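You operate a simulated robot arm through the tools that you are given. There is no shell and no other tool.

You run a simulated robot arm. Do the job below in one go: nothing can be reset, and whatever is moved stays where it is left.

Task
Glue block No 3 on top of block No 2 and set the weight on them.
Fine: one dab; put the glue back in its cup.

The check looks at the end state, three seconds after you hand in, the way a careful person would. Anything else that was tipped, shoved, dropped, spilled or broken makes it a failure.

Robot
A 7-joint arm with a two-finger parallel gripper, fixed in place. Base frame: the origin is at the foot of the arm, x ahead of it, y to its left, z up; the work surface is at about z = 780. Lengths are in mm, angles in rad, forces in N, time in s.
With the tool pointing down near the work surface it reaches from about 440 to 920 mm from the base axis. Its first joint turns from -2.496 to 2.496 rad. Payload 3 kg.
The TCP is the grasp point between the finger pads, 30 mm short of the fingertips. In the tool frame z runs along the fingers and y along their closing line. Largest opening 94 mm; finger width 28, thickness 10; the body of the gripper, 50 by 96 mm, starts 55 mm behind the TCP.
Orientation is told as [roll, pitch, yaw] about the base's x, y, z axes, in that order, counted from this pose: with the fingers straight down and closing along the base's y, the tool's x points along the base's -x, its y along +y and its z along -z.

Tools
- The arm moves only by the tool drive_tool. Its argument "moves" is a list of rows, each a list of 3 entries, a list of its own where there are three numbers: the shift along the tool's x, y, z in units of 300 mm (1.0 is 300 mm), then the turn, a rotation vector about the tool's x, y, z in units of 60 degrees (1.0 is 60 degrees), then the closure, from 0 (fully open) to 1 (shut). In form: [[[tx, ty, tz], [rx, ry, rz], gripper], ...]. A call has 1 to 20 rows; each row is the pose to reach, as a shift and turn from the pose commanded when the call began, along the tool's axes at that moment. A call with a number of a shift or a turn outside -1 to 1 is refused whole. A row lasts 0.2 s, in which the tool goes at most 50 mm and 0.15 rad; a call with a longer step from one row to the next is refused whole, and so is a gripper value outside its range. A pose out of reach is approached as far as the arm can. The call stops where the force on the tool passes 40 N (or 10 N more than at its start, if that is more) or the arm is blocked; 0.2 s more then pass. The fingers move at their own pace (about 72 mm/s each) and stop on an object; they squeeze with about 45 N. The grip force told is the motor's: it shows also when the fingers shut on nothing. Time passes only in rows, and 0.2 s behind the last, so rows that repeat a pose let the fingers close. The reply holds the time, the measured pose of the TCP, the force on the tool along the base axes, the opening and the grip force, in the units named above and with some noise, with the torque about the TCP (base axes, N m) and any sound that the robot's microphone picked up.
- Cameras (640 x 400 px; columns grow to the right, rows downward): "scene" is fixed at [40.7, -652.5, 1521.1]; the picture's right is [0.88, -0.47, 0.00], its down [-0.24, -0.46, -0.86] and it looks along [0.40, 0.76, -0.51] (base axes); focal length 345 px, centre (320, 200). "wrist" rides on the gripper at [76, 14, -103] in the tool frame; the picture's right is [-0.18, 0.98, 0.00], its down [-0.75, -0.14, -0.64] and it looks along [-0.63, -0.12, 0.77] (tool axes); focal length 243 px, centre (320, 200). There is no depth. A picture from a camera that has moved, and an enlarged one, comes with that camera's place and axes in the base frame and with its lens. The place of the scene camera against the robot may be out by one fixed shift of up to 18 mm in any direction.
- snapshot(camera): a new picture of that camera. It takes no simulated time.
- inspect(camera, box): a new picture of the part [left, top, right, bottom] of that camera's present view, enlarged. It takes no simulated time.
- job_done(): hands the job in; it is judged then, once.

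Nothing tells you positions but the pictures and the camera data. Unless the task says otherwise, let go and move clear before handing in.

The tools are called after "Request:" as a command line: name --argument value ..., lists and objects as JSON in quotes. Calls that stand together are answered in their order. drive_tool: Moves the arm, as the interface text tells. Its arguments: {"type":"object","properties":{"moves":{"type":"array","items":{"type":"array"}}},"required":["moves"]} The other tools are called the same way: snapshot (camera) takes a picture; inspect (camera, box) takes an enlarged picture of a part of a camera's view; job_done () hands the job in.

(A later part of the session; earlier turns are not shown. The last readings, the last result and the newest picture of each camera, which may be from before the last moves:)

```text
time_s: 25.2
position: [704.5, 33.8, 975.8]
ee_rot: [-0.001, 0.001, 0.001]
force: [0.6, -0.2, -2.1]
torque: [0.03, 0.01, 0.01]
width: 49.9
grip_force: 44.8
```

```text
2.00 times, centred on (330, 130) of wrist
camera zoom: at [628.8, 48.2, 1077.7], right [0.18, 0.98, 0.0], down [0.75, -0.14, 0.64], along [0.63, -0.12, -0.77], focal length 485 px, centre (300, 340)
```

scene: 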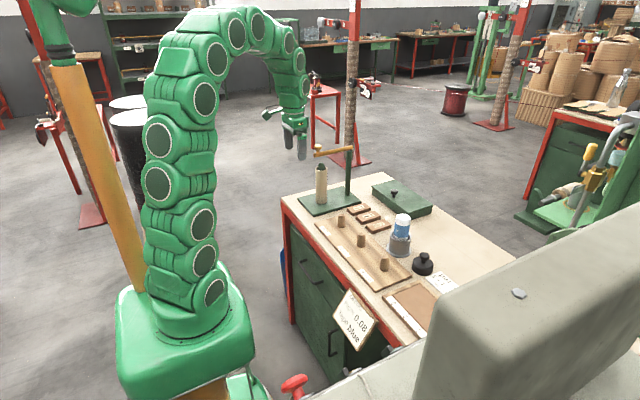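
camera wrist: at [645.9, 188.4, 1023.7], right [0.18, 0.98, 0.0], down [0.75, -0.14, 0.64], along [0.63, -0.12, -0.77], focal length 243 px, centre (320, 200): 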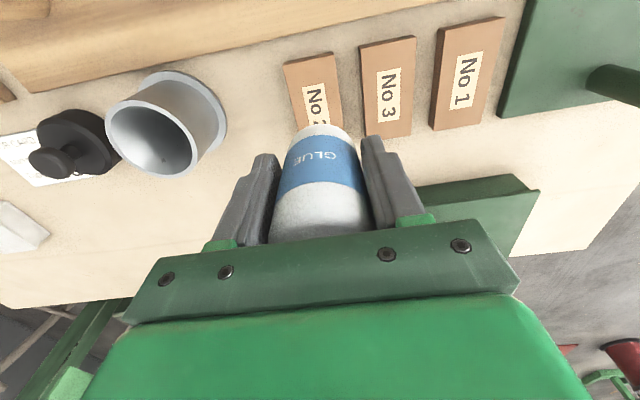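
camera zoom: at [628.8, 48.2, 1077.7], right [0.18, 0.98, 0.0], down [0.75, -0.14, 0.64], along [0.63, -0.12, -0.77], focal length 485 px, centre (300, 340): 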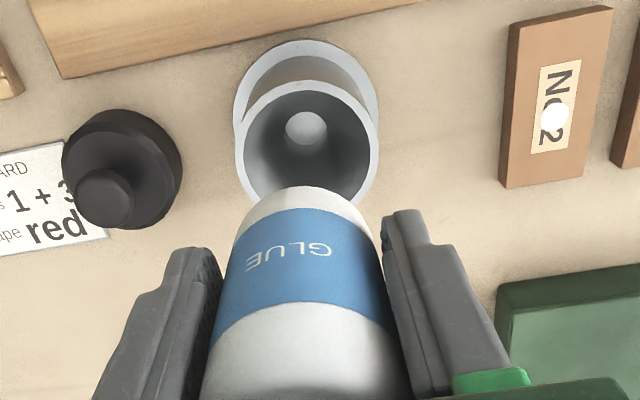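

The arm has settled about 2 mm off in y compared with when I lifted the bottle. I'll correct that before lowering.

Request:
drive_tool --moves '[[[0, 0.007, 0], [0, 0, 0], 1], [[0, 0.007, 0], [0, 0, 0], 1], [[0, 0.007, 0.05], [0, 0, 0], 1], [[0, 0.007, 0.1], [0, 0, 0], 1], [[0, 0.007, 0.1], [0, 0, 0], 1]]'

Request:
inspect --camera "wrist" --box '[230, 30, 430, 230]'

Request:
inspect --camera "scene" --box '[380, 190, 430, 250]'

```text
time_s: 26.4
position: [706.2, 35.7, 947.9]
ee_rot: [0.001, 0.0, 0.003]
force: [-0.9, -0.1, -1.1]
torque: [-0.01, 0.04, 0.03]
width: 49.3
grip_force: 44.3
```

```text
2.00 times, centred on (330, 130) of wrist
camera zoom: at [630.5, 50.6, 1049.7], right [0.18, 0.98, 0.0], down [0.75, -0.14, 0.64], along [0.63, -0.12, -0.77], focal length 485 px, centre (300, 340)
```

zoom: 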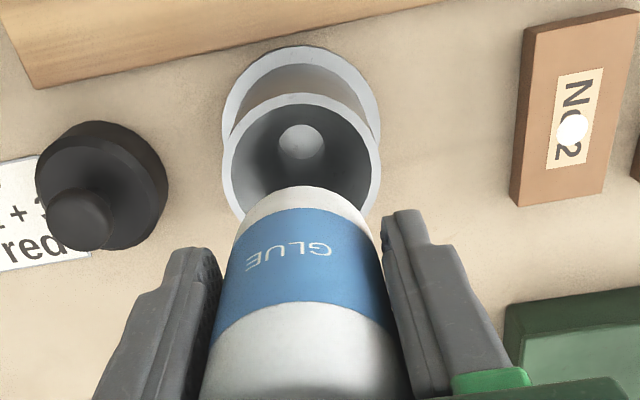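

```text
6.67 times, centred on (405, 220) of scene
camera zoom: at [40.7, -652.5, 1521.1], right [0.88, -0.47, 0.0], down [-0.24, -0.46, -0.86], along [0.4, 0.76, -0.51], focal length 2299 px, centre (-247, 67)
```

zoom: 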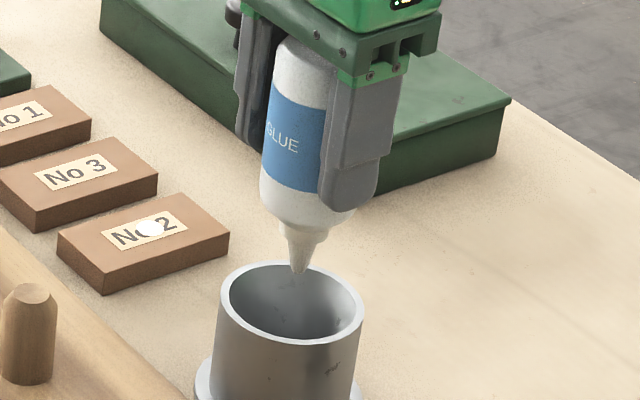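

Request:
drive_tool --moves '[[[0.0057, 0, 0], [0, 0, 0], 1], [[0.0057, 0, 0.05], [0, 0, 0], 1], [[0.0057, 0, 0.1], [0, 0, 0], 1], [[0.0057, 0, 0.15], [0, 0, 0], 1], [[0.0057, 0, 0.18], [0, 0, 0], 1], [[0.0057, 0, 0.18], [0, 0, 0], 1]]'

Request:
inspect --camera "wrist" --box '[230, 30, 430, 230]'

Request:
inspect --camera "scene" --box '[380, 200, 430, 260]'

```text
time_s: 27.8
position: [703.7, 35.6, 893.6]
ee_rot: [-0.001, 0.0, 0.0]
force: [0.1, -0.4, -0.3]
torque: [-0.01, -0.03, 0.01]
width: 49.7
grip_force: 45.2
```

```text
2.00 times, centred on (330, 130) of wrist
camera zoom: at [627.8, 51.6, 994.5], right [0.18, 0.98, 0.0], down [0.75, -0.14, 0.64], along [0.63, -0.12, -0.77], focal length 485 px, centre (300, 340)
```

zoom: 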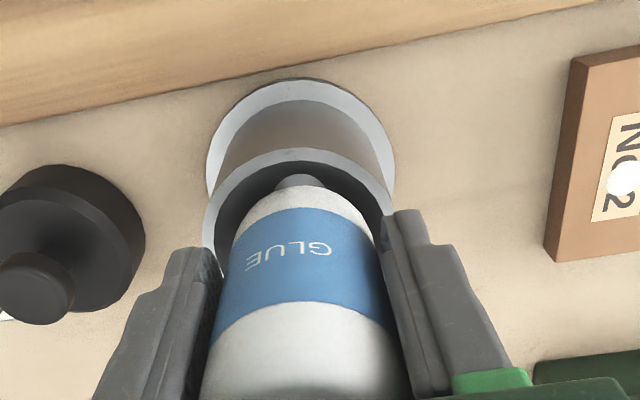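

```text
6.67 times, centred on (405, 230) of scene
camera zoom: at [40.7, -652.5, 1521.1], right [0.88, -0.47, 0.0], down [-0.24, -0.46, -0.86], along [0.4, 0.76, -0.51], focal length 2299 px, centre (-247, 0)
```

zoom: 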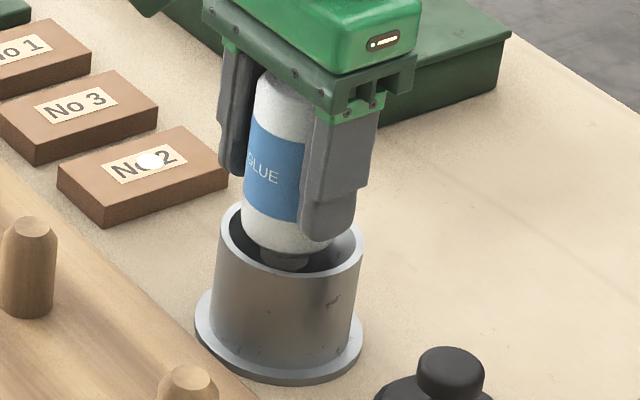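

Request:
drive_tool --moves '[[[0, 0, 0.02], [0, 0, 0], 1], [[0, 0, 0.04], [0, 0, 0], 1], [[0, 0, 0.045], [0, 0, 0], 1], [[0, 0, 0.045], [0, 0, 0], 1]]'

Request:
inspect --camera "scene" --box '[380, 200, 430, 260]'

```text
time_s: 28.8
position: [704.2, 36.9, 880.3]
ee_rot: [0.0, -0.002, 0.0]
force: [10.0, -5.4, 4.8]
torque: [-0.21, -0.33, 0.0]
width: 49.5
grip_force: 44.9
```

```text
6.67 times, centred on (405, 230) of scene
camera zoom: at [40.7, -652.5, 1521.1], right [0.88, -0.47, 0.0], down [-0.24, -0.46, -0.86], along [0.4, 0.76, -0.51], focal length 2299 px, centre (-247, 0)
```

zoom: 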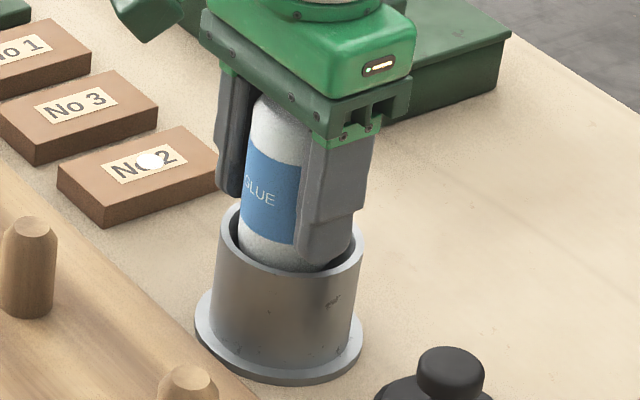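

Request:
drive_tool --moves '[[[-0.0025, -0.0013, 0], [0, 0, 0], 1], [[-0.0025, -0.0013, 0.004], [0, 0, 0], 1], [[-0.0025, -0.0013, 0.006], [0, 0, 0], 1]]'

```text
time_s: 29.6
position: [704.1, 36.1, 878.8]
ee_rot: [-0.001, -0.003, 0.0]
force: [15.0, -11.7, 14.0]
torque: [-0.29, -0.53, -0.04]
width: 49.4
grip_force: 45.3
```

Request:
drive_tool --moves '[[[-0.0025, -0.002, 0], [0, 0, 0], 1], [[-0.004, -0.003, 0], [0, 0, 0], 1], [[-0.004, -0.003, 0], [0, 0, 0], 1]]'

Request:
inspect --camera "scene" --box '[380, 200, 430, 260]'

Request:
inspect --camera "wrist" --box '[230, 30, 430, 230]'

```text
time_s: 30.4
position: [704.8, 36.9, 878.0]
ee_rot: [0.0, 0.001, 0.002]
force: [3.9, -11.1, 7.3]
torque: [-0.37, -0.12, -0.04]
width: 49.5
grip_force: 45.0
```

```text
6.67 times, centred on (405, 230) of scene
camera zoom: at [40.7, -652.5, 1521.1], right [0.88, -0.47, 0.0], down [-0.24, -0.46, -0.86], along [0.4, 0.76, -0.51], focal length 2299 px, centre (-247, 0)
```

zoom: 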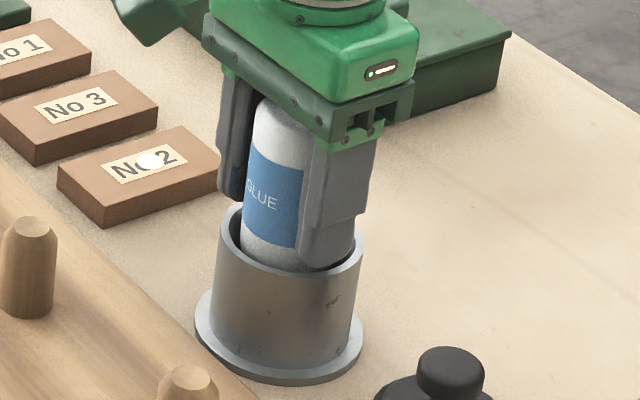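

```text
2.00 times, centred on (330, 130) of wrist
camera zoom: at [629.3, 51.2, 978.9], right [0.18, 0.98, 0.0], down [0.75, -0.14, 0.64], along [0.63, -0.12, -0.77], focal length 485 px, centre (300, 340)
```

zoom: 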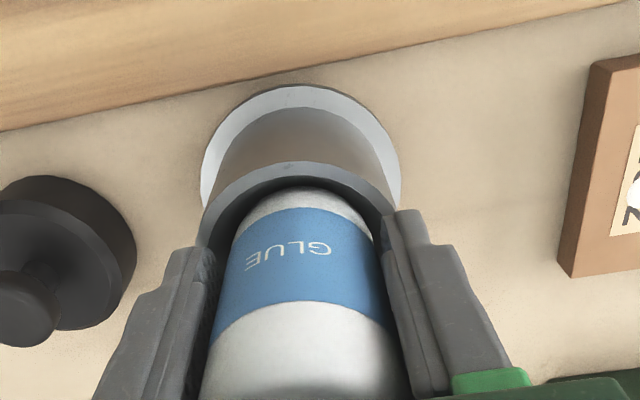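

Request:
drive_tool --moves '[[[-0.001, -0.003, 0], [0, 0, 0], 1], [[-0.001, -0.003, 0.003], [0, 0, 0], 1], [[-0.001, -0.003, 0.003], [0, 0, 0], 1]]'

```text
time_s: 31.2
position: [705.7, 35.3, 876.3]
ee_rot: [-0.002, -0.001, 0.0]
force: [6.9, 0.3, 1.6]
torque: [0.04, -0.24, -0.09]
width: 49.5
grip_force: 45.3
```

The bottle is back at its seated height with almost no load. I'll open the fingers.

Request:
drive_tool --moves '[[[-0.001, 0, 0], [0, 0, 0], 0.45], [[-0.001, 0, 0], [0, 0, 0], 0.3], [[-0.001, 0, 0], [0, 0, 0], 0.0], [[-0.001, 0, 0], [0, 0, 0], 0.0], [[-0.001, 0, 0], [0, 0, 0], 0.0]]'

Request:
inspect --camera "scene" --box '[380, 200, 430, 260]'

Request:
snapshot --camera "wrist"

```text
time_s: 32.4
position: [705.7, 36.4, 876.3]
ee_rot: [0.0, 0.0, 0.001]
force: [0.5, -1.0, -0.3]
torque: [0.05, -0.01, 0.04]
width: 94.0
grip_force: 0.0
```

```text
6.67 times, centred on (405, 230) of scene
camera zoom: at [40.7, -652.5, 1521.1], right [0.88, -0.47, 0.0], down [-0.24, -0.46, -0.86], along [0.4, 0.76, -0.51], focal length 2299 px, centre (-247, 0)
```

zoom: 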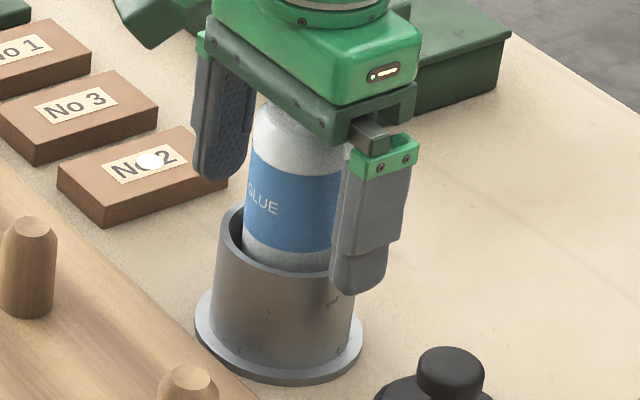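

```text
taken
camera wrist: at [629.7, 49.9, 978.1], right [0.18, 0.98, 0.0], down [0.75, -0.14, 0.64], along [0.63, -0.12, -0.77], focal length 243 px, centre (320, 200)
```

wrist: 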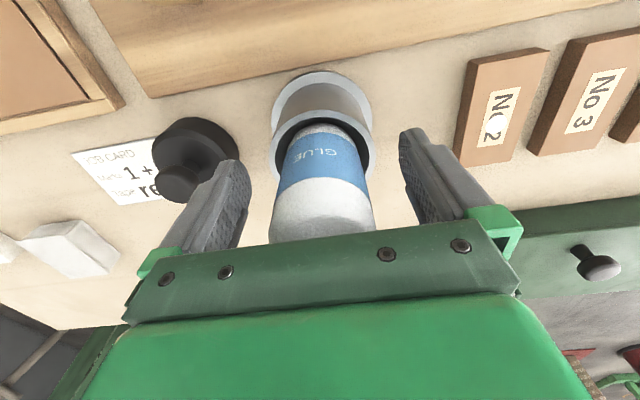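

Glue is upright in its cup. I'll rise clear and move over block No 3.

Request:
drive_tool --moves '[[[0, 0, -0.1], [0, 0, 0], 0], [[0, 0, -0.25], [0, 0, 0], 0], [[0, 0, -0.4], [0, 0, 0], 0], [[-0.01, 0.15, -0.4], [0, 0, 0], 0], [[-0.02, 0.3, -0.4], [0, 0, 0], 0], [[-0.04, 0.45, -0.4], [0, 0, 0], 0], [[-0.06, 0.6, -0.4], [0, 0, 0], 0], [[-0.06, 0.672, -0.4], [0, 0, 0], 0.2], [[-0.06, 0.672, -0.4], [0, 0, 0], 0.3]]'

Request:
snapshot --camera "wrist"

Request:
inspect --camera "scene" --box '[380, 200, 430, 260]'

Request:
inspect --camera "wrist" --box '[220, 40, 460, 190]'

```text
time_s: 34.4
position: [725.3, 237.1, 994.3]
ee_rot: [-0.001, 0.001, 0.001]
force: [-1.0, 0.1, 0.4]
torque: [0.03, 0.03, 0.03]
width: 65.7
grip_force: 0.1
```

```text
taken
camera wrist: at [650.5, 252.4, 1095.6], right [0.18, 0.98, 0.0], down [0.75, -0.14, 0.64], along [0.63, -0.12, -0.77], focal length 243 px, centre (320, 200)
```

wrist: 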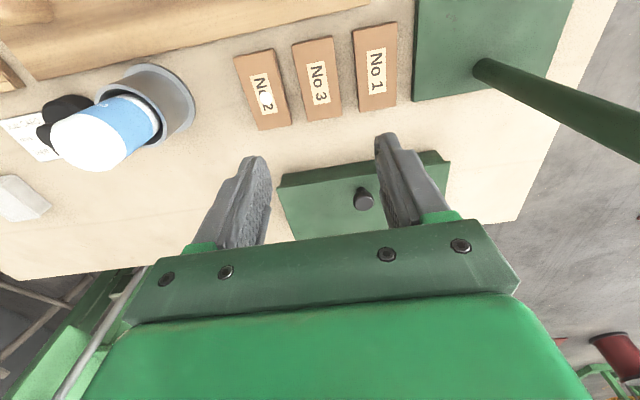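

```text
6.67 times, centred on (405, 230) of scene
camera zoom: at [40.7, -652.5, 1521.1], right [0.88, -0.47, 0.0], down [-0.24, -0.46, -0.86], along [0.4, 0.76, -0.51], focal length 2299 px, centre (-247, 0)
```

zoom: 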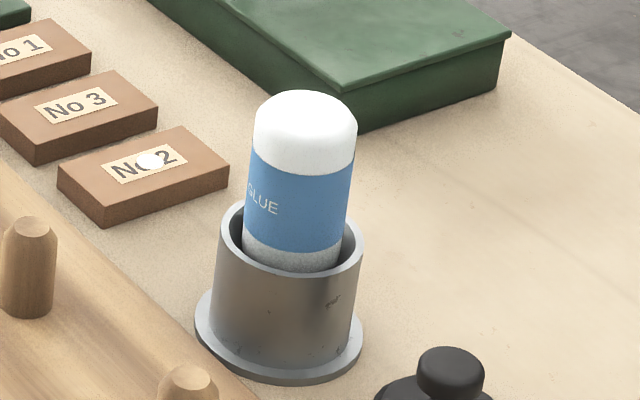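

```text
2.67 times, centred on (340, 115) of wrist
camera zoom: at [650.5, 252.4, 1095.6], right [0.18, 0.98, 0.0], down [0.75, -0.14, 0.64], along [0.63, -0.12, -0.77], focal length 647 px, centre (267, 427)
```

zoom: 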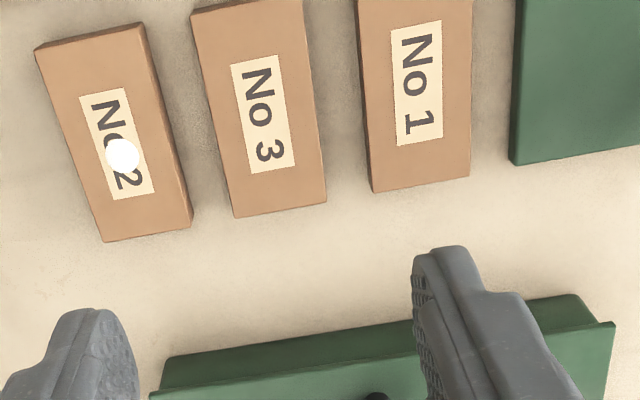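

The bottle is back upright and the dab sits centred on No 2. Block No 3 is directly under the hand, within 1 mm. I'll descend with a 55 mm opening so I clear the neighbouring blocks.

Request:
drive_tool --moves '[[[0.0023, -0.0027, 0.1], [0, 0, 0], 0.415], [[0.0023, -0.0027, 0.22], [0, 0, 0], 0.415], [[0.0023, -0.0027, 0.34], [0, 0, 0], 0.415], [[0.0023, -0.0027, 0.44], [0, 0, 0], 0.415], [[0.0023, -0.0027, 0.5], [0, 0, 0], 0.415], [[0.0023, -0.0027, 0.5], [0, 0, 0], 0.415]]'

Request:
snapshot --camera "wrist"

Request:
inspect --camera "wrist" --box '[220, 100, 420, 260]'

Request:
inspect --camera "scene" --box '[350, 170, 410, 240]'

```text
time_s: 35.8
position: [722.4, 234.5, 845.2]
ee_rot: [0.001, 0.002, 0.002]
force: [0.3, -0.8, 0.4]
torque: [0.03, -0.03, -0.01]
width: 55.1
grip_force: 0.1
```

```text
taken
camera wrist: at [647.5, 248.8, 945.9], right [0.18, 0.98, 0.0], down [0.75, -0.14, 0.64], along [0.63, -0.12, -0.77], focal length 243 px, centre (320, 200)
```

wrist: 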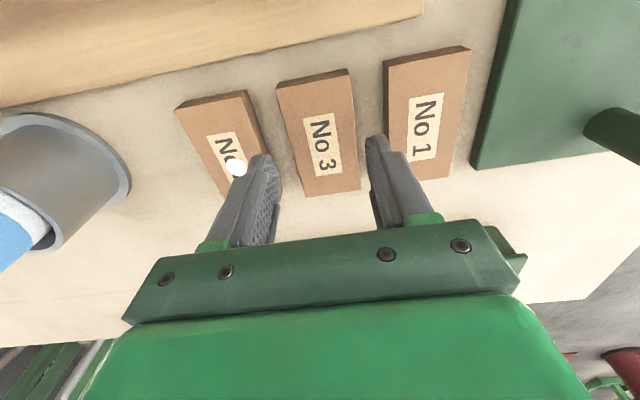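

```text
2.50 times, centred on (320, 180) of wrist
camera zoom: at [647.5, 248.8, 945.9], right [0.18, 0.98, 0.0], down [0.75, -0.14, 0.64], along [0.63, -0.12, -0.77], focal length 606 px, centre (320, 250)
```

zoom: 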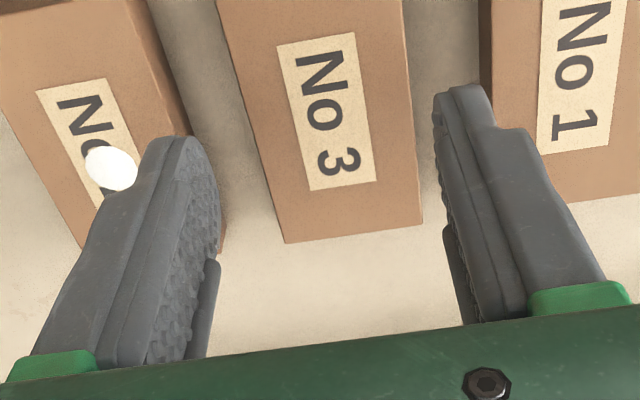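

```text
5.71 times, centred on (380, 205) of scene
camera zoom: at [40.7, -652.5, 1521.1], right [0.88, -0.47, 0.0], down [-0.24, -0.46, -0.86], along [0.4, 0.76, -0.51], focal length 1970 px, centre (-23, 171)
```

zoom: 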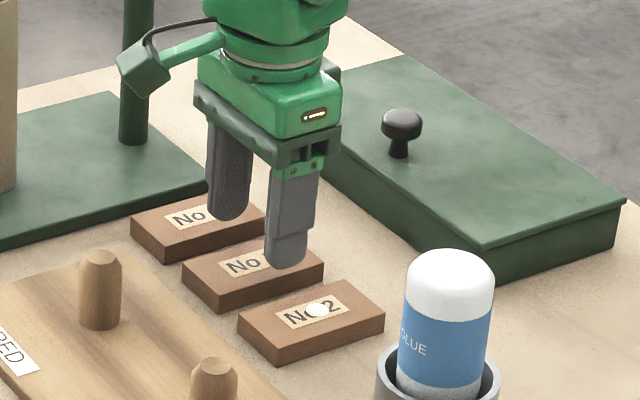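

Request:
drive_tool --moves '[[[0, 0.0075, 0], [0, 0, 0], 0.415], [[0, 0.0075, 0], [0, 0, 0], 0.415], [[0, 0.0075, 0.03], [0, 0, 0], 0.415], [[0, 0.0075, 0.03], [0, 0, 0], 0.415]]'

Request:
inspect --camera "wrist" --box '[220, 100, 420, 260]'

Request:
inspect --camera "scene" --box '[360, 190, 400, 230]'

```text
time_s: 36.8
position: [722.7, 237.0, 837.6]
ee_rot: [0.0, -0.001, -0.001]
force: [-0.1, -0.4, 0.9]
torque: [0.02, 0.0, 0.02]
width: 55.0
grip_force: 0.0
```

```text
2.50 times, centred on (320, 180) of wrist
camera zoom: at [647.0, 252.0, 937.7], right [0.18, 0.98, 0.0], down [0.75, -0.14, 0.64], along [0.63, -0.12, -0.77], focal length 606 px, centre (320, 250)
```

zoom: 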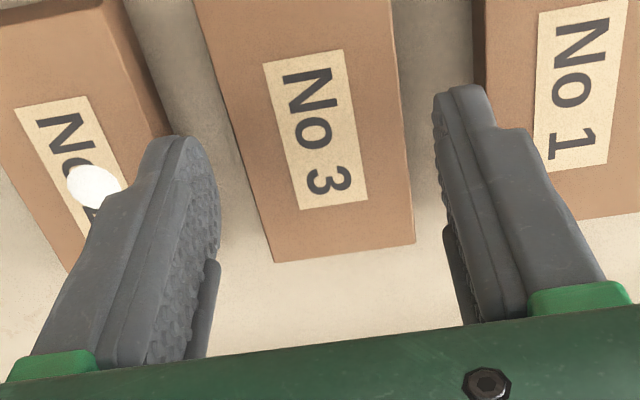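

```text
10.00 times, centred on (380, 210) of scene
camera zoom: at [40.7, -652.5, 1521.1], right [0.88, -0.47, 0.0], down [-0.24, -0.46, -0.86], along [0.4, 0.76, -0.51], focal length 3448 px, centre (-280, 100)
```

zoom: 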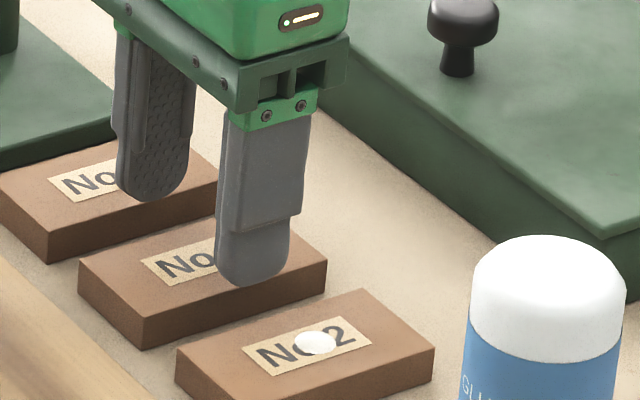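

Request:
drive_tool --moves '[[[0, 0, 0.025], [0, 0, 0], 0.415], [[0, 0, 0.05], [0, 0, 0], 0.415], [[0, 0, 0.062], [0, 0, 0], 0.415], [[0, 0, 0.062], [0, 0, 0], 0.415]]'

Request:
inspect --camera "wrist" --box '[220, 100, 420, 260]'

Request:
inspect --camera "scene" --box '[360, 190, 400, 230]'

```text
time_s: 37.8
position: [723.2, 236.6, 819.0]
ee_rot: [-0.001, 0.0, 0.0]
force: [0.3, -0.1, -0.4]
torque: [0.03, -0.02, 0.02]
width: 55.1
grip_force: 0.1
```

```text
2.50 times, centred on (320, 180) of wrist
camera zoom: at [647.6, 252.2, 920.0], right [0.18, 0.98, 0.0], down [0.75, -0.14, 0.64], along [0.63, -0.12, -0.77], focal length 606 px, centre (320, 250)
```

zoom: 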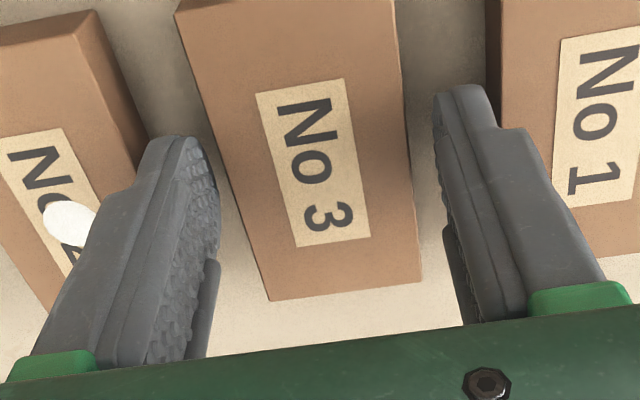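

```text
10.00 times, centred on (380, 210) of scene
camera zoom: at [40.7, -652.5, 1521.1], right [0.88, -0.47, 0.0], down [-0.24, -0.46, -0.86], along [0.4, 0.76, -0.51], focal length 3448 px, centre (-280, 100)
```

zoom: 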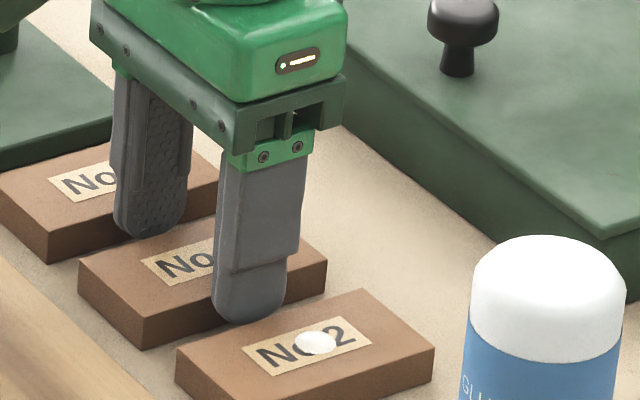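

Request:
drive_tool --moves '[[[0, -0.002, 0.007], [0, 0, 0], 0.415], [[0, -0.003, 0.013], [0, 0, 0], 0.415], [[0, -0.003, 0.013], [0, 0, 0], 0.415]]'

Request:
drive_tool --moves '[[[0, 0, 0], [0, 0, 0], 0.5], [[0, 0, 0], [0, 0, 0], 1], [[0, 0, 0], [0, 0, 0], 1], [[0, 0, 0], [0, 0, 0], 1]]'

Request:
inspect --camera "wrist" --box '[220, 100, 420, 260]'

Request:
inspect --camera "scene" --box '[360, 190, 400, 230]'

```text
time_s: 38.6
position: [722.0, 236.3, 816.2]
ee_rot: [0.0, 0.0, -0.001]
force: [-0.1, -0.7, -0.4]
torque: [0.01, 0.01, -0.03]
width: 55.1
grip_force: 0.0
```

```text
time_s: 39.6
position: [723.7, 236.1, 816.5]
ee_rot: [-0.002, 0.0, 0.0]
force: [-0.4, -0.5, -0.2]
torque: [0.01, -0.02, 0.05]
width: 43.8
grip_force: 44.3
```

```text
2.50 times, centred on (320, 180) of wrist
camera zoom: at [647.3, 251.5, 916.8], right [0.18, 0.98, 0.0], down [0.75, -0.14, 0.64], along [0.63, -0.12, -0.77], focal length 606 px, centre (320, 250)
```

zoom: 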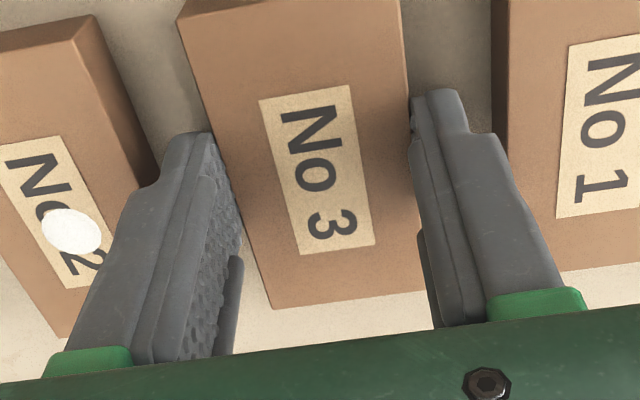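

```text
10.00 times, centred on (380, 210) of scene
camera zoom: at [40.7, -652.5, 1521.1], right [0.88, -0.47, 0.0], down [-0.24, -0.46, -0.86], along [0.4, 0.76, -0.51], focal length 3448 px, centre (-280, 100)
```

zoom: 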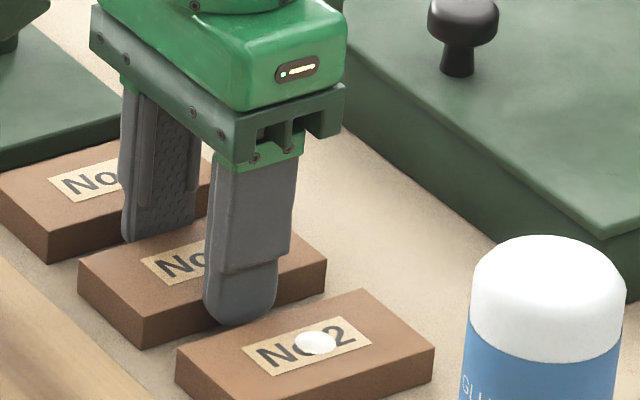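

Block No 3 is gripped at 43.8 mm. I'll lift it, shift it over No 2 and check the alignment.

Request:
drive_tool --moves '[[[0, 0, -0.03], [0, 0, 0], 1], [[0, 0, -0.08], [0, 0, 0], 1], [[0, 0, -0.16], [0, 0, 0], 1], [[0, 0, -0.2], [0, 0, 0], 1], [[0, 0, -0.2], [0, 0, 0], 1]]'

Request:
snapshot --camera "wrist"

Request:
inspect --camera "scene" --box '[360, 180, 410, 240]'

Request:
inspect --camera "wrist" --box '[140, 60, 380, 240]'

```text
time_s: 40.8
position: [723.7, 237.7, 876.0]
ee_rot: [-0.001, -0.002, 0.0]
force: [0.4, -0.6, 0.6]
torque: [0.0, 0.01, -0.01]
width: 44.1
grip_force: 45.2
```

```text
taken
camera wrist: at [647.5, 252.7, 976.4], right [0.18, 0.98, 0.0], down [0.75, -0.14, 0.64], along [0.63, -0.12, -0.77], focal length 243 px, centre (320, 200)
```

wrist: 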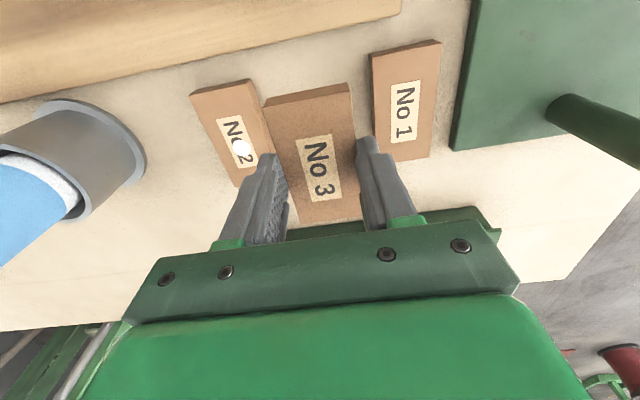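

```text
6.67 times, centred on (385, 210) of scene
camera zoom: at [40.7, -652.5, 1521.1], right [0.88, -0.47, 0.0], down [-0.24, -0.46, -0.86], along [0.4, 0.76, -0.51], focal length 2299 px, centre (-113, 133)
```

zoom: 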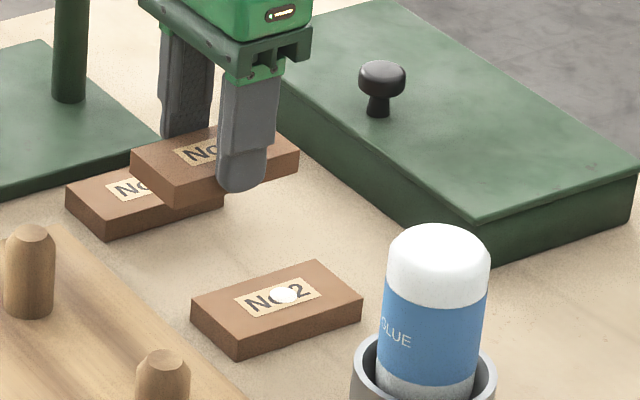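

```text
2.22 times, centred on (260, 150) of wrist
camera zoom: at [647.5, 252.7, 976.4], right [0.18, 0.98, 0.0], down [0.75, -0.14, 0.64], along [0.63, -0.12, -0.77], focal length 539 px, centre (453, 311)
```

zoom: 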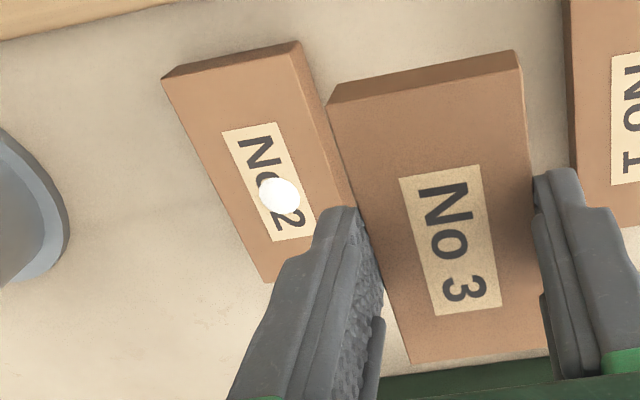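

Request:
drive_tool --moves '[[[0, -0.075, 0], [0, 0, 0], 1], [[0, -0.15, 0], [0, 0, 0], 1], [[0, -0.22, 0], [0, 0, 0], 1], [[0, -0.22, 0.05], [0, 0, 0], 1], [[0, -0.22, 0.1], [0, 0, 0], 1], [[0, -0.22, 0.1], [0, 0, 0], 1]]'

Request:
snapshot --camera "wrist"

Request:
inspect --camera "scene" --box '[370, 190, 420, 240]'

Request:
inspect --camera "wrist" --box '[230, 70, 410, 230]'

```text
time_s: 42.2
position: [724.3, 169.6, 846.0]
ee_rot: [-0.001, 0.001, 0.0]
force: [0.2, 0.4, 0.2]
torque: [0.01, -0.01, -0.01]
width: 44.1
grip_force: 44.7
```

```text
taken
camera wrist: at [648.5, 185.7, 946.8], right [0.18, 0.98, 0.0], down [0.75, -0.14, 0.64], along [0.63, -0.12, -0.77], focal length 243 px, centre (320, 200)
```

wrist: 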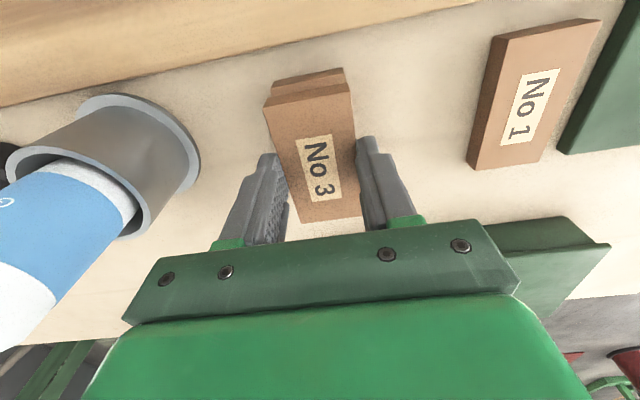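

```text
8.00 times, centred on (395, 215) of scene
camera zoom: at [40.7, -652.5, 1521.1], right [0.88, -0.47, 0.0], down [-0.24, -0.46, -0.86], along [0.4, 0.76, -0.51], focal length 2758 px, centre (-280, 80)
```

zoom: 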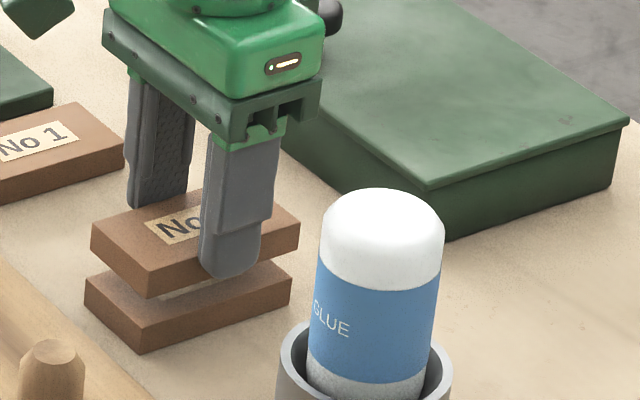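

```text
2.50 times, centred on (320, 150) of wrist
camera zoom: at [648.5, 185.7, 946.8], right [0.18, 0.98, 0.0], down [0.75, -0.14, 0.64], along [0.63, -0.12, -0.77], focal length 606 px, centre (320, 325)
```

zoom: 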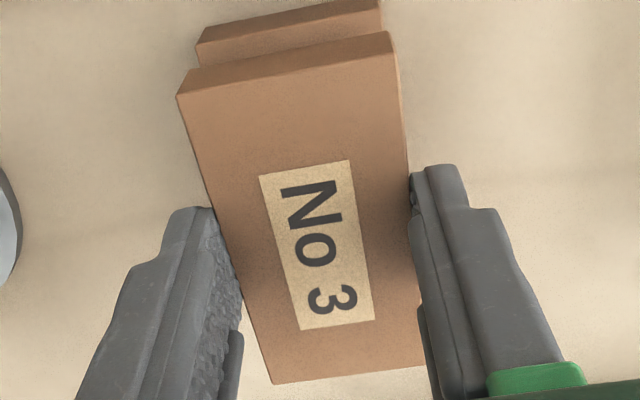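

Alignment is very close. No 3 is about 1.8 mm too far in x, so I'll correct that and lower most of the way.

Request:
drive_tool --moves '[[[0.006, 0, 0], [0, 0, 0], 1], [[0.006, 0, 0], [0, 0, 0], 1], [[0.006, 0, 0.015], [0, 0, 0], 1], [[0.006, 0, 0.027], [0, 0, 0], 1], [[0.006, 0, 0.027], [0, 0, 0], 1]]'

Request:
inspect --camera "scene" --box '[370, 200, 410, 240]'

Request:
inspect --camera "wrist" --box '[230, 70, 410, 230]'

```text
time_s: 43.4
position: [720.2, 171.2, 836.6]
ee_rot: [0.001, 0.0, 0.0]
force: [-0.5, 0.7, -0.6]
torque: [0.0, 0.03, 0.0]
width: 44.0
grip_force: 45.0
```

```text
10.00 times, centred on (390, 220) of scene
camera zoom: at [40.7, -652.5, 1521.1], right [0.88, -0.47, 0.0], down [-0.24, -0.46, -0.86], along [0.4, 0.76, -0.51], focal length 3448 px, centre (-380, 0)
```

zoom: 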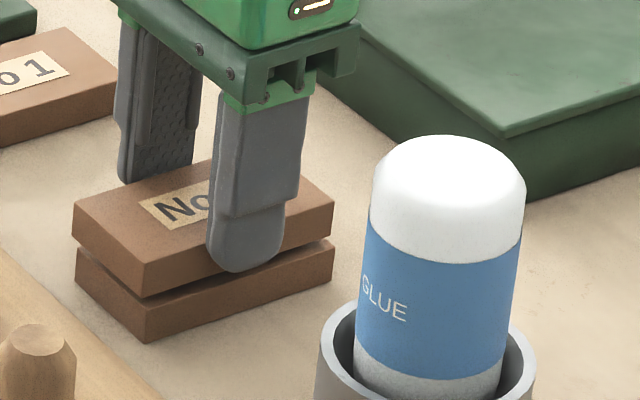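

```text
2.50 times, centred on (320, 150) of wrist
camera zoom: at [644.8, 186.1, 937.5], right [0.18, 0.98, 0.0], down [0.75, -0.14, 0.64], along [0.63, -0.12, -0.77], focal length 606 px, centre (320, 325)
```

zoom: 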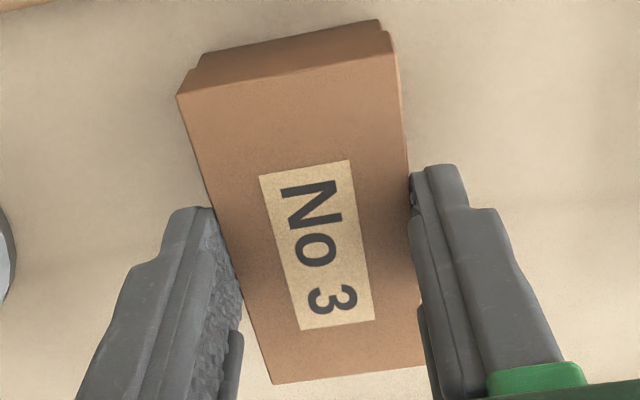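

Request:
drive_tool --moves '[[[-0.005, -0.001, 0], [0, 0, 0], 1], [[-0.005, -0.001, 0], [0, 0, 0], 1], [[-0.005, -0.001, 0], [0, 0, 0], 1]]'

Request:
inspect --camera "scene" --box '[370, 200, 410, 240]'

Request:
inspect --camera "wrist" --box '[250, 70, 400, 170]'

```text
time_s: 44.2
position: [722.0, 169.9, 837.3]
ee_rot: [0.001, 0.0, 0.0]
force: [0.4, 0.1, -0.6]
torque: [0.03, -0.03, 0.02]
width: 43.7
grip_force: 45.0
```

```text
10.00 times, centred on (390, 220) of scene
camera zoom: at [40.7, -652.5, 1521.1], right [0.88, -0.47, 0.0], down [-0.24, -0.46, -0.86], along [0.4, 0.76, -0.51], focal length 3448 px, centre (-380, 0)
```

zoom: 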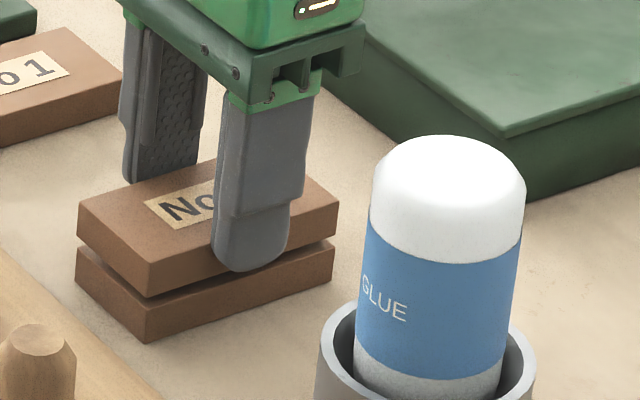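

```text
4.00 times, centred on (325, 120) of wrist
camera zoom: at [646.4, 185.2, 937.6], right [0.18, 0.98, 0.0], down [0.75, -0.14, 0.64], along [0.63, -0.12, -0.77], focal length 970 px, centre (300, 520)
```

zoom: 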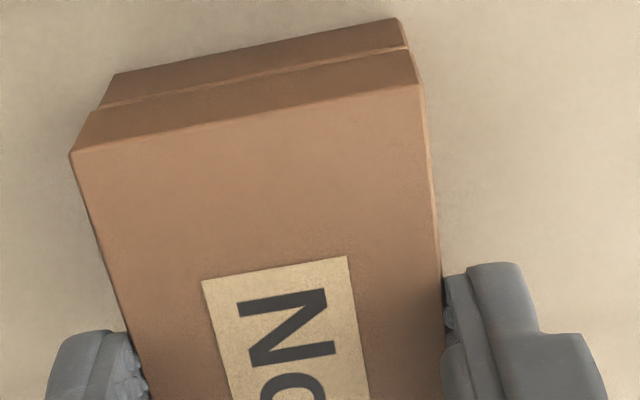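

Aligned within about a millimetre. I'll lower onto the glue in small steps until contact.

Request:
drive_tool --moves '[[[0, 0, 0.005], [0, 0, 0], 1], [[0, 0, 0.01], [0, 0, 0], 1], [[0, 0, 0.01], [0, 0, 0], 1]]'

Request:
inspect --camera "scene" --box '[370, 200, 410, 240]'

```text
time_s: 45.0
position: [722.5, 170.1, 834.9]
ee_rot: [0.0, 0.0, 0.0]
force: [-0.8, 0.4, -0.1]
torque: [-0.03, 0.0, -0.01]
width: 44.1
grip_force: 44.9
```

```text
10.00 times, centred on (390, 220) of scene
camera zoom: at [40.7, -652.5, 1521.1], right [0.88, -0.47, 0.0], down [-0.24, -0.46, -0.86], along [0.4, 0.76, -0.51], focal length 3448 px, centre (-380, 0)
```

zoom: 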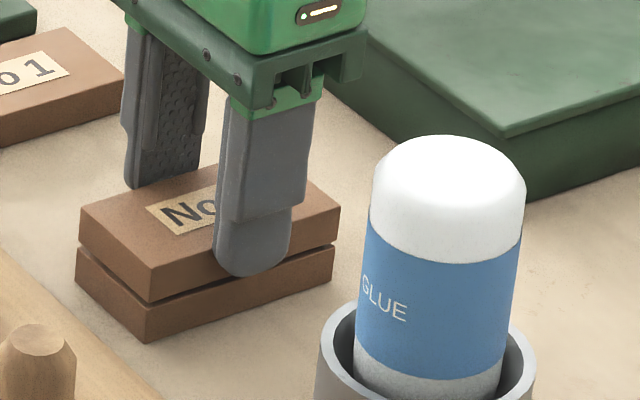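

Request:
drive_tool --moves '[[[0.0035, 0, 0], [0, 0, 0], 1], [[0.0035, 0, 0.003], [0, 0, 0], 1], [[0.0035, 0, 0.003], [0, 0, 0], 1]]'

Request:
inspect --camera "scene" --box '[370, 200, 410, 240]'

Request:
inspect --camera "wrist" --box '[250, 70, 400, 170]'

```text
time_s: 45.8
position: [723.0, 171.2, 833.6]
ee_rot: [-0.001, 0.0, 0.002]
force: [-0.3, 0.2, -0.7]
torque: [-0.02, 0.03, -0.01]
width: 43.9
grip_force: 45.0
```

```text
10.00 times, centred on (390, 220) of scene
camera zoom: at [40.7, -652.5, 1521.1], right [0.88, -0.47, 0.0], down [-0.24, -0.46, -0.86], along [0.4, 0.76, -0.51], focal length 3448 px, centre (-380, 0)
```

zoom: 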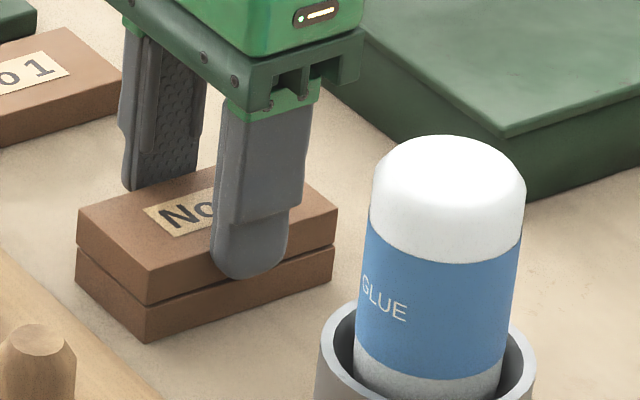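

```text
4.00 times, centred on (325, 120) of wrist
camera zoom: at [646.7, 185.6, 934.0], right [0.18, 0.98, 0.0], down [0.75, -0.14, 0.64], along [0.63, -0.12, -0.77], focal length 970 px, centre (300, 520)
```

zoom: 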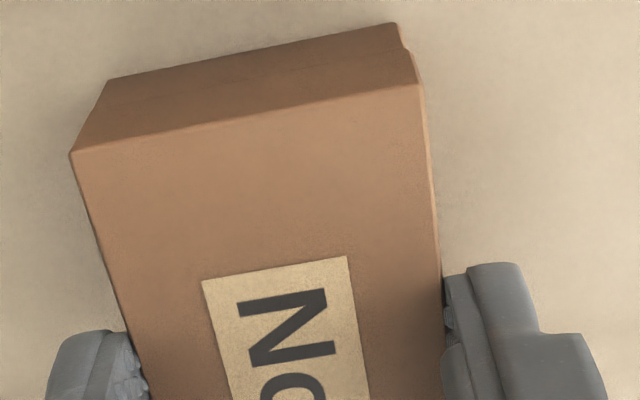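

Request:
drive_tool --moves '[[[0.0005, -0.001, 0.0], [0, 0, 0], 1], [[0.0005, -0.001, 0.0035], [0, 0, 0], 1]]'

Request:
inspect --camera "scene" --box '[370, 200, 410, 240]'

```text
time_s: 46.4
position: [723.0, 170.1, 832.3]
ee_rot: [-0.001, -0.001, 0.0]
force: [-1.1, 0.0, -0.6]
torque: [0.0, 0.01, 0.0]
width: 43.5
grip_force: 45.0
```

```text
10.00 times, centred on (390, 220) of scene
camera zoom: at [40.7, -652.5, 1521.1], right [0.88, -0.47, 0.0], down [-0.24, -0.46, -0.86], along [0.4, 0.76, -0.51], focal length 3448 px, centre (-380, 0)
```

zoom: 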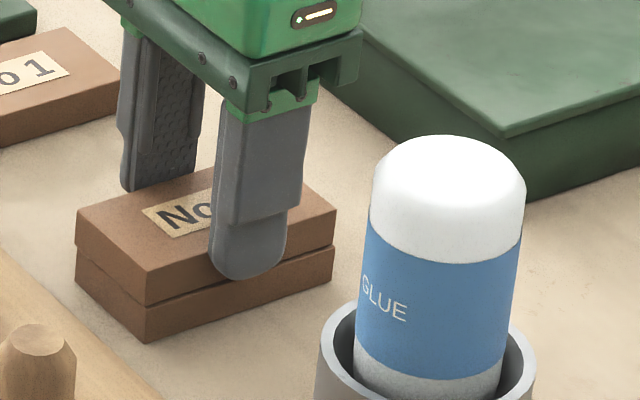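

Request:
drive_tool --moves '[[[0, 0, 0.0035], [0, 0, 0], 1], [[0, 0, 0.0035], [0, 0, 0], 1]]'

Request:
inspect --camera "scene" --box '[370, 200, 410, 240]'

```text
time_s: 47.0
position: [722.4, 171.3, 831.9]
ee_rot: [0.001, 0.0, 0.0]
force: [-2.6, 0.6, 7.1]
torque: [0.02, 0.17, -0.01]
width: 43.6
grip_force: 45.0
```

```text
10.00 times, centred on (390, 220) of scene
camera zoom: at [40.7, -652.5, 1521.1], right [0.88, -0.47, 0.0], down [-0.24, -0.46, -0.86], along [0.4, 0.76, -0.51], focal length 3448 px, centre (-380, 0)
```

zoom: 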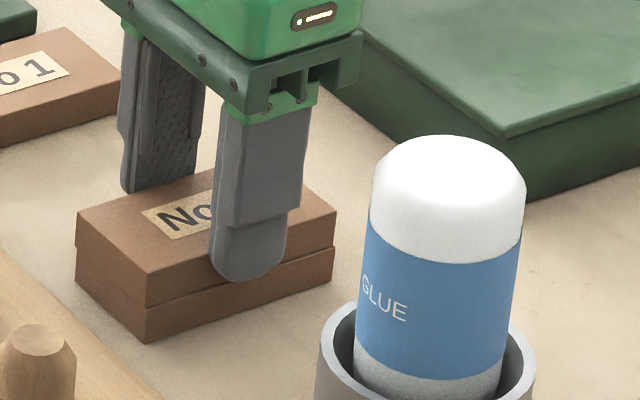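

No 3 is seated on the glue with about 7 N of contact. I'll open the fingers and go straight up.

Request:
drive_tool --moves '[[[0, 0, 0], [0, 0, 0], 0.45], [[0, 0, 0], [0, 0, 0], 0.3], [[0, 0, 0], [0, 0, 0], 0.2], [[0, 0, 0], [0, 0, 0], 0.2]]'

Request:
drive_tool --moves '[[[0, 0, -0.05], [0, 0, 0], 0.2], [[0, 0, -0.15], [0, 0, 0], 0.2], [[0, 0, -0.3], [0, 0, 0], 0.1], [[0, 0, -0.45], [0, 0, 0], 0], [[0, 0, -0.55], [0, 0, 0], 0], [[0, 0, -0.55], [0, 0, 0], 0]]'

Request:
inspect --camera "scene" --box '[370, 200, 410, 240]'

Request:
snapshot --camera "wrist"

Request:
inspect --camera "wrist" --box '[220, 40, 420, 190]'

```text
time_s: 48.0
position: [723.4, 170.8, 831.9]
ee_rot: [0.001, 0.0, -0.001]
force: [0.3, 1.1, -0.1]
torque: [0.0, -0.01, -0.03]
width: 75.2
grip_force: 0.0
```

```text
time_s: 49.4
position: [721.4, 168.4, 997.7]
ee_rot: [-0.001, 0.0, -0.002]
force: [0.0, -0.1, 0.7]
torque: [0.01, 0.01, 0.04]
width: 94.3
grip_force: 0.1
```

```text
10.00 times, centred on (390, 220) of scene
camera zoom: at [40.7, -652.5, 1521.1], right [0.88, -0.47, 0.0], down [-0.24, -0.46, -0.86], along [0.4, 0.76, -0.51], focal length 3448 px, centre (-380, 0)
```

zoom: 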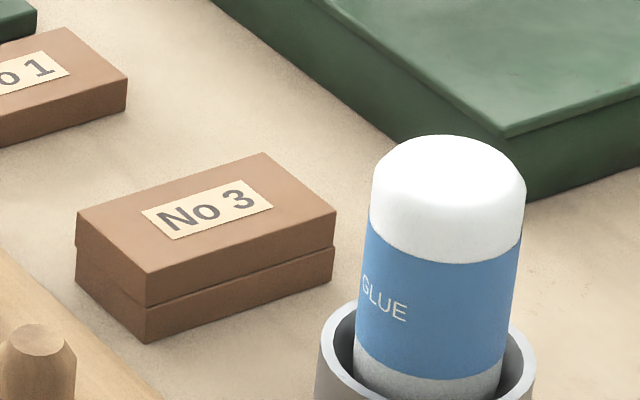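

```text
taken
camera wrist: at [644.7, 184.2, 1098.2], right [0.18, 0.98, 0.0], down [0.75, -0.14, 0.64], along [0.63, -0.12, -0.77], focal length 243 px, centre (320, 200)
```

wrist: 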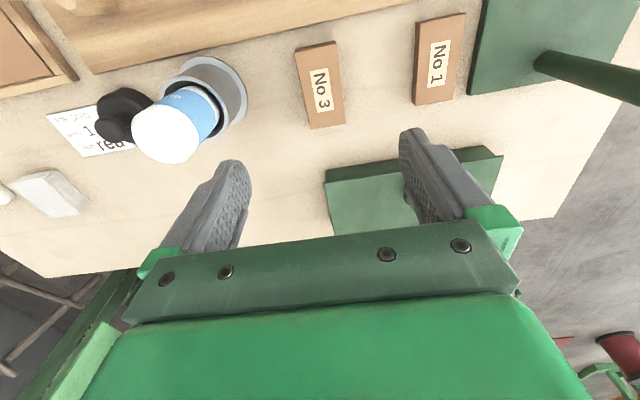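

```text
2.67 times, centred on (320, 115) of wrist
camera zoom: at [644.7, 184.2, 1098.2], right [0.18, 0.98, 0.0], down [0.75, -0.14, 0.64], along [0.63, -0.12, -0.77], focal length 647 px, centre (320, 427)
```

zoom: 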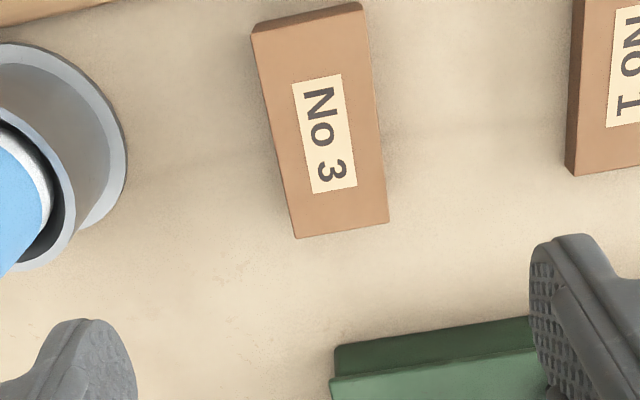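

The stack is neatly aligned. Next is the weight, so I'll fly over it, well above the bottle, to measure it.

Request:
drive_tool --moves '[[[0, -0.15, 0], [0, 0, 0], 0], [[0, -0.3, 0], [0, 0, 0], 0], [[0, -0.45, 0], [0, 0, 0], 0], [[0, -0.6, 0], [0, 0, 0], 0], [[0, -0.75, 0], [0, 0, 0], 0], [[0, -0.81, 0], [0, 0, 0], 0], [[0, -0.81, 0], [0, 0, 0], 0]]'

Request:
snapshot --camera "wrist"

Request:
inspect --camera "wrist" --box '[240, 20, 400, 180]'

Request:
inspect --camera "scene" --box '[390, 235, 450, 295]'

```text
time_s: 51.0
position: [721.5, -72.7, 997.6]
ee_rot: [0.0, -0.001, 0.0]
force: [0.6, -0.6, -0.1]
torque: [0.02, 0.03, -0.02]
width: 93.9
grip_force: 0.1
```

```text
taken
camera wrist: at [645.2, -58.2, 1098.7], right [0.18, 0.98, 0.0], down [0.75, -0.14, 0.64], along [0.63, -0.12, -0.77], focal length 243 px, centre (320, 200)
```

wrist: 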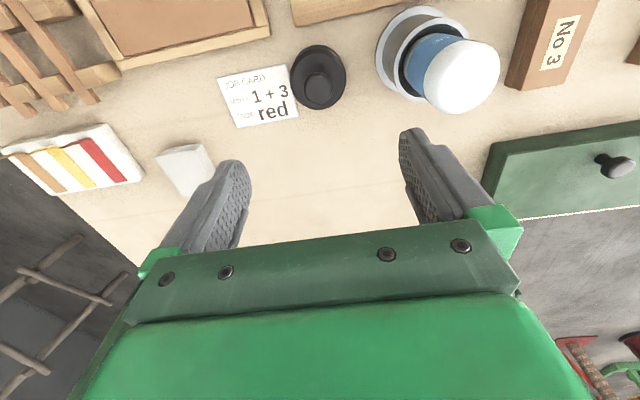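

```text
2.50 times, centred on (320, 100) of wrist
camera zoom: at [645.2, -58.2, 1098.7], right [0.18, 0.98, 0.0], down [0.75, -0.14, 0.64], along [0.63, -0.12, -0.77], focal length 606 px, centre (320, 450)
```

zoom: 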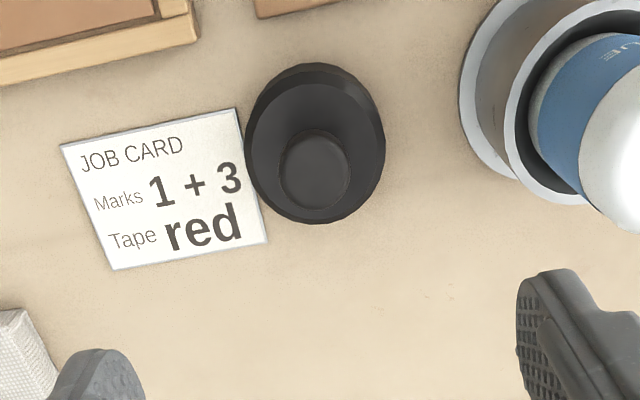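

```text
6.67 times, centred on (420, 265) of scene
camera zoom: at [40.7, -652.5, 1521.1], right [0.88, -0.47, 0.0], down [-0.24, -0.46, -0.86], along [0.4, 0.76, -0.51], focal length 2299 px, centre (-347, -233)
```

zoom: 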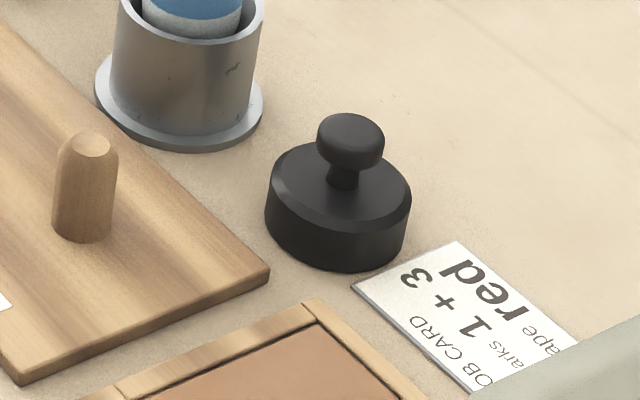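

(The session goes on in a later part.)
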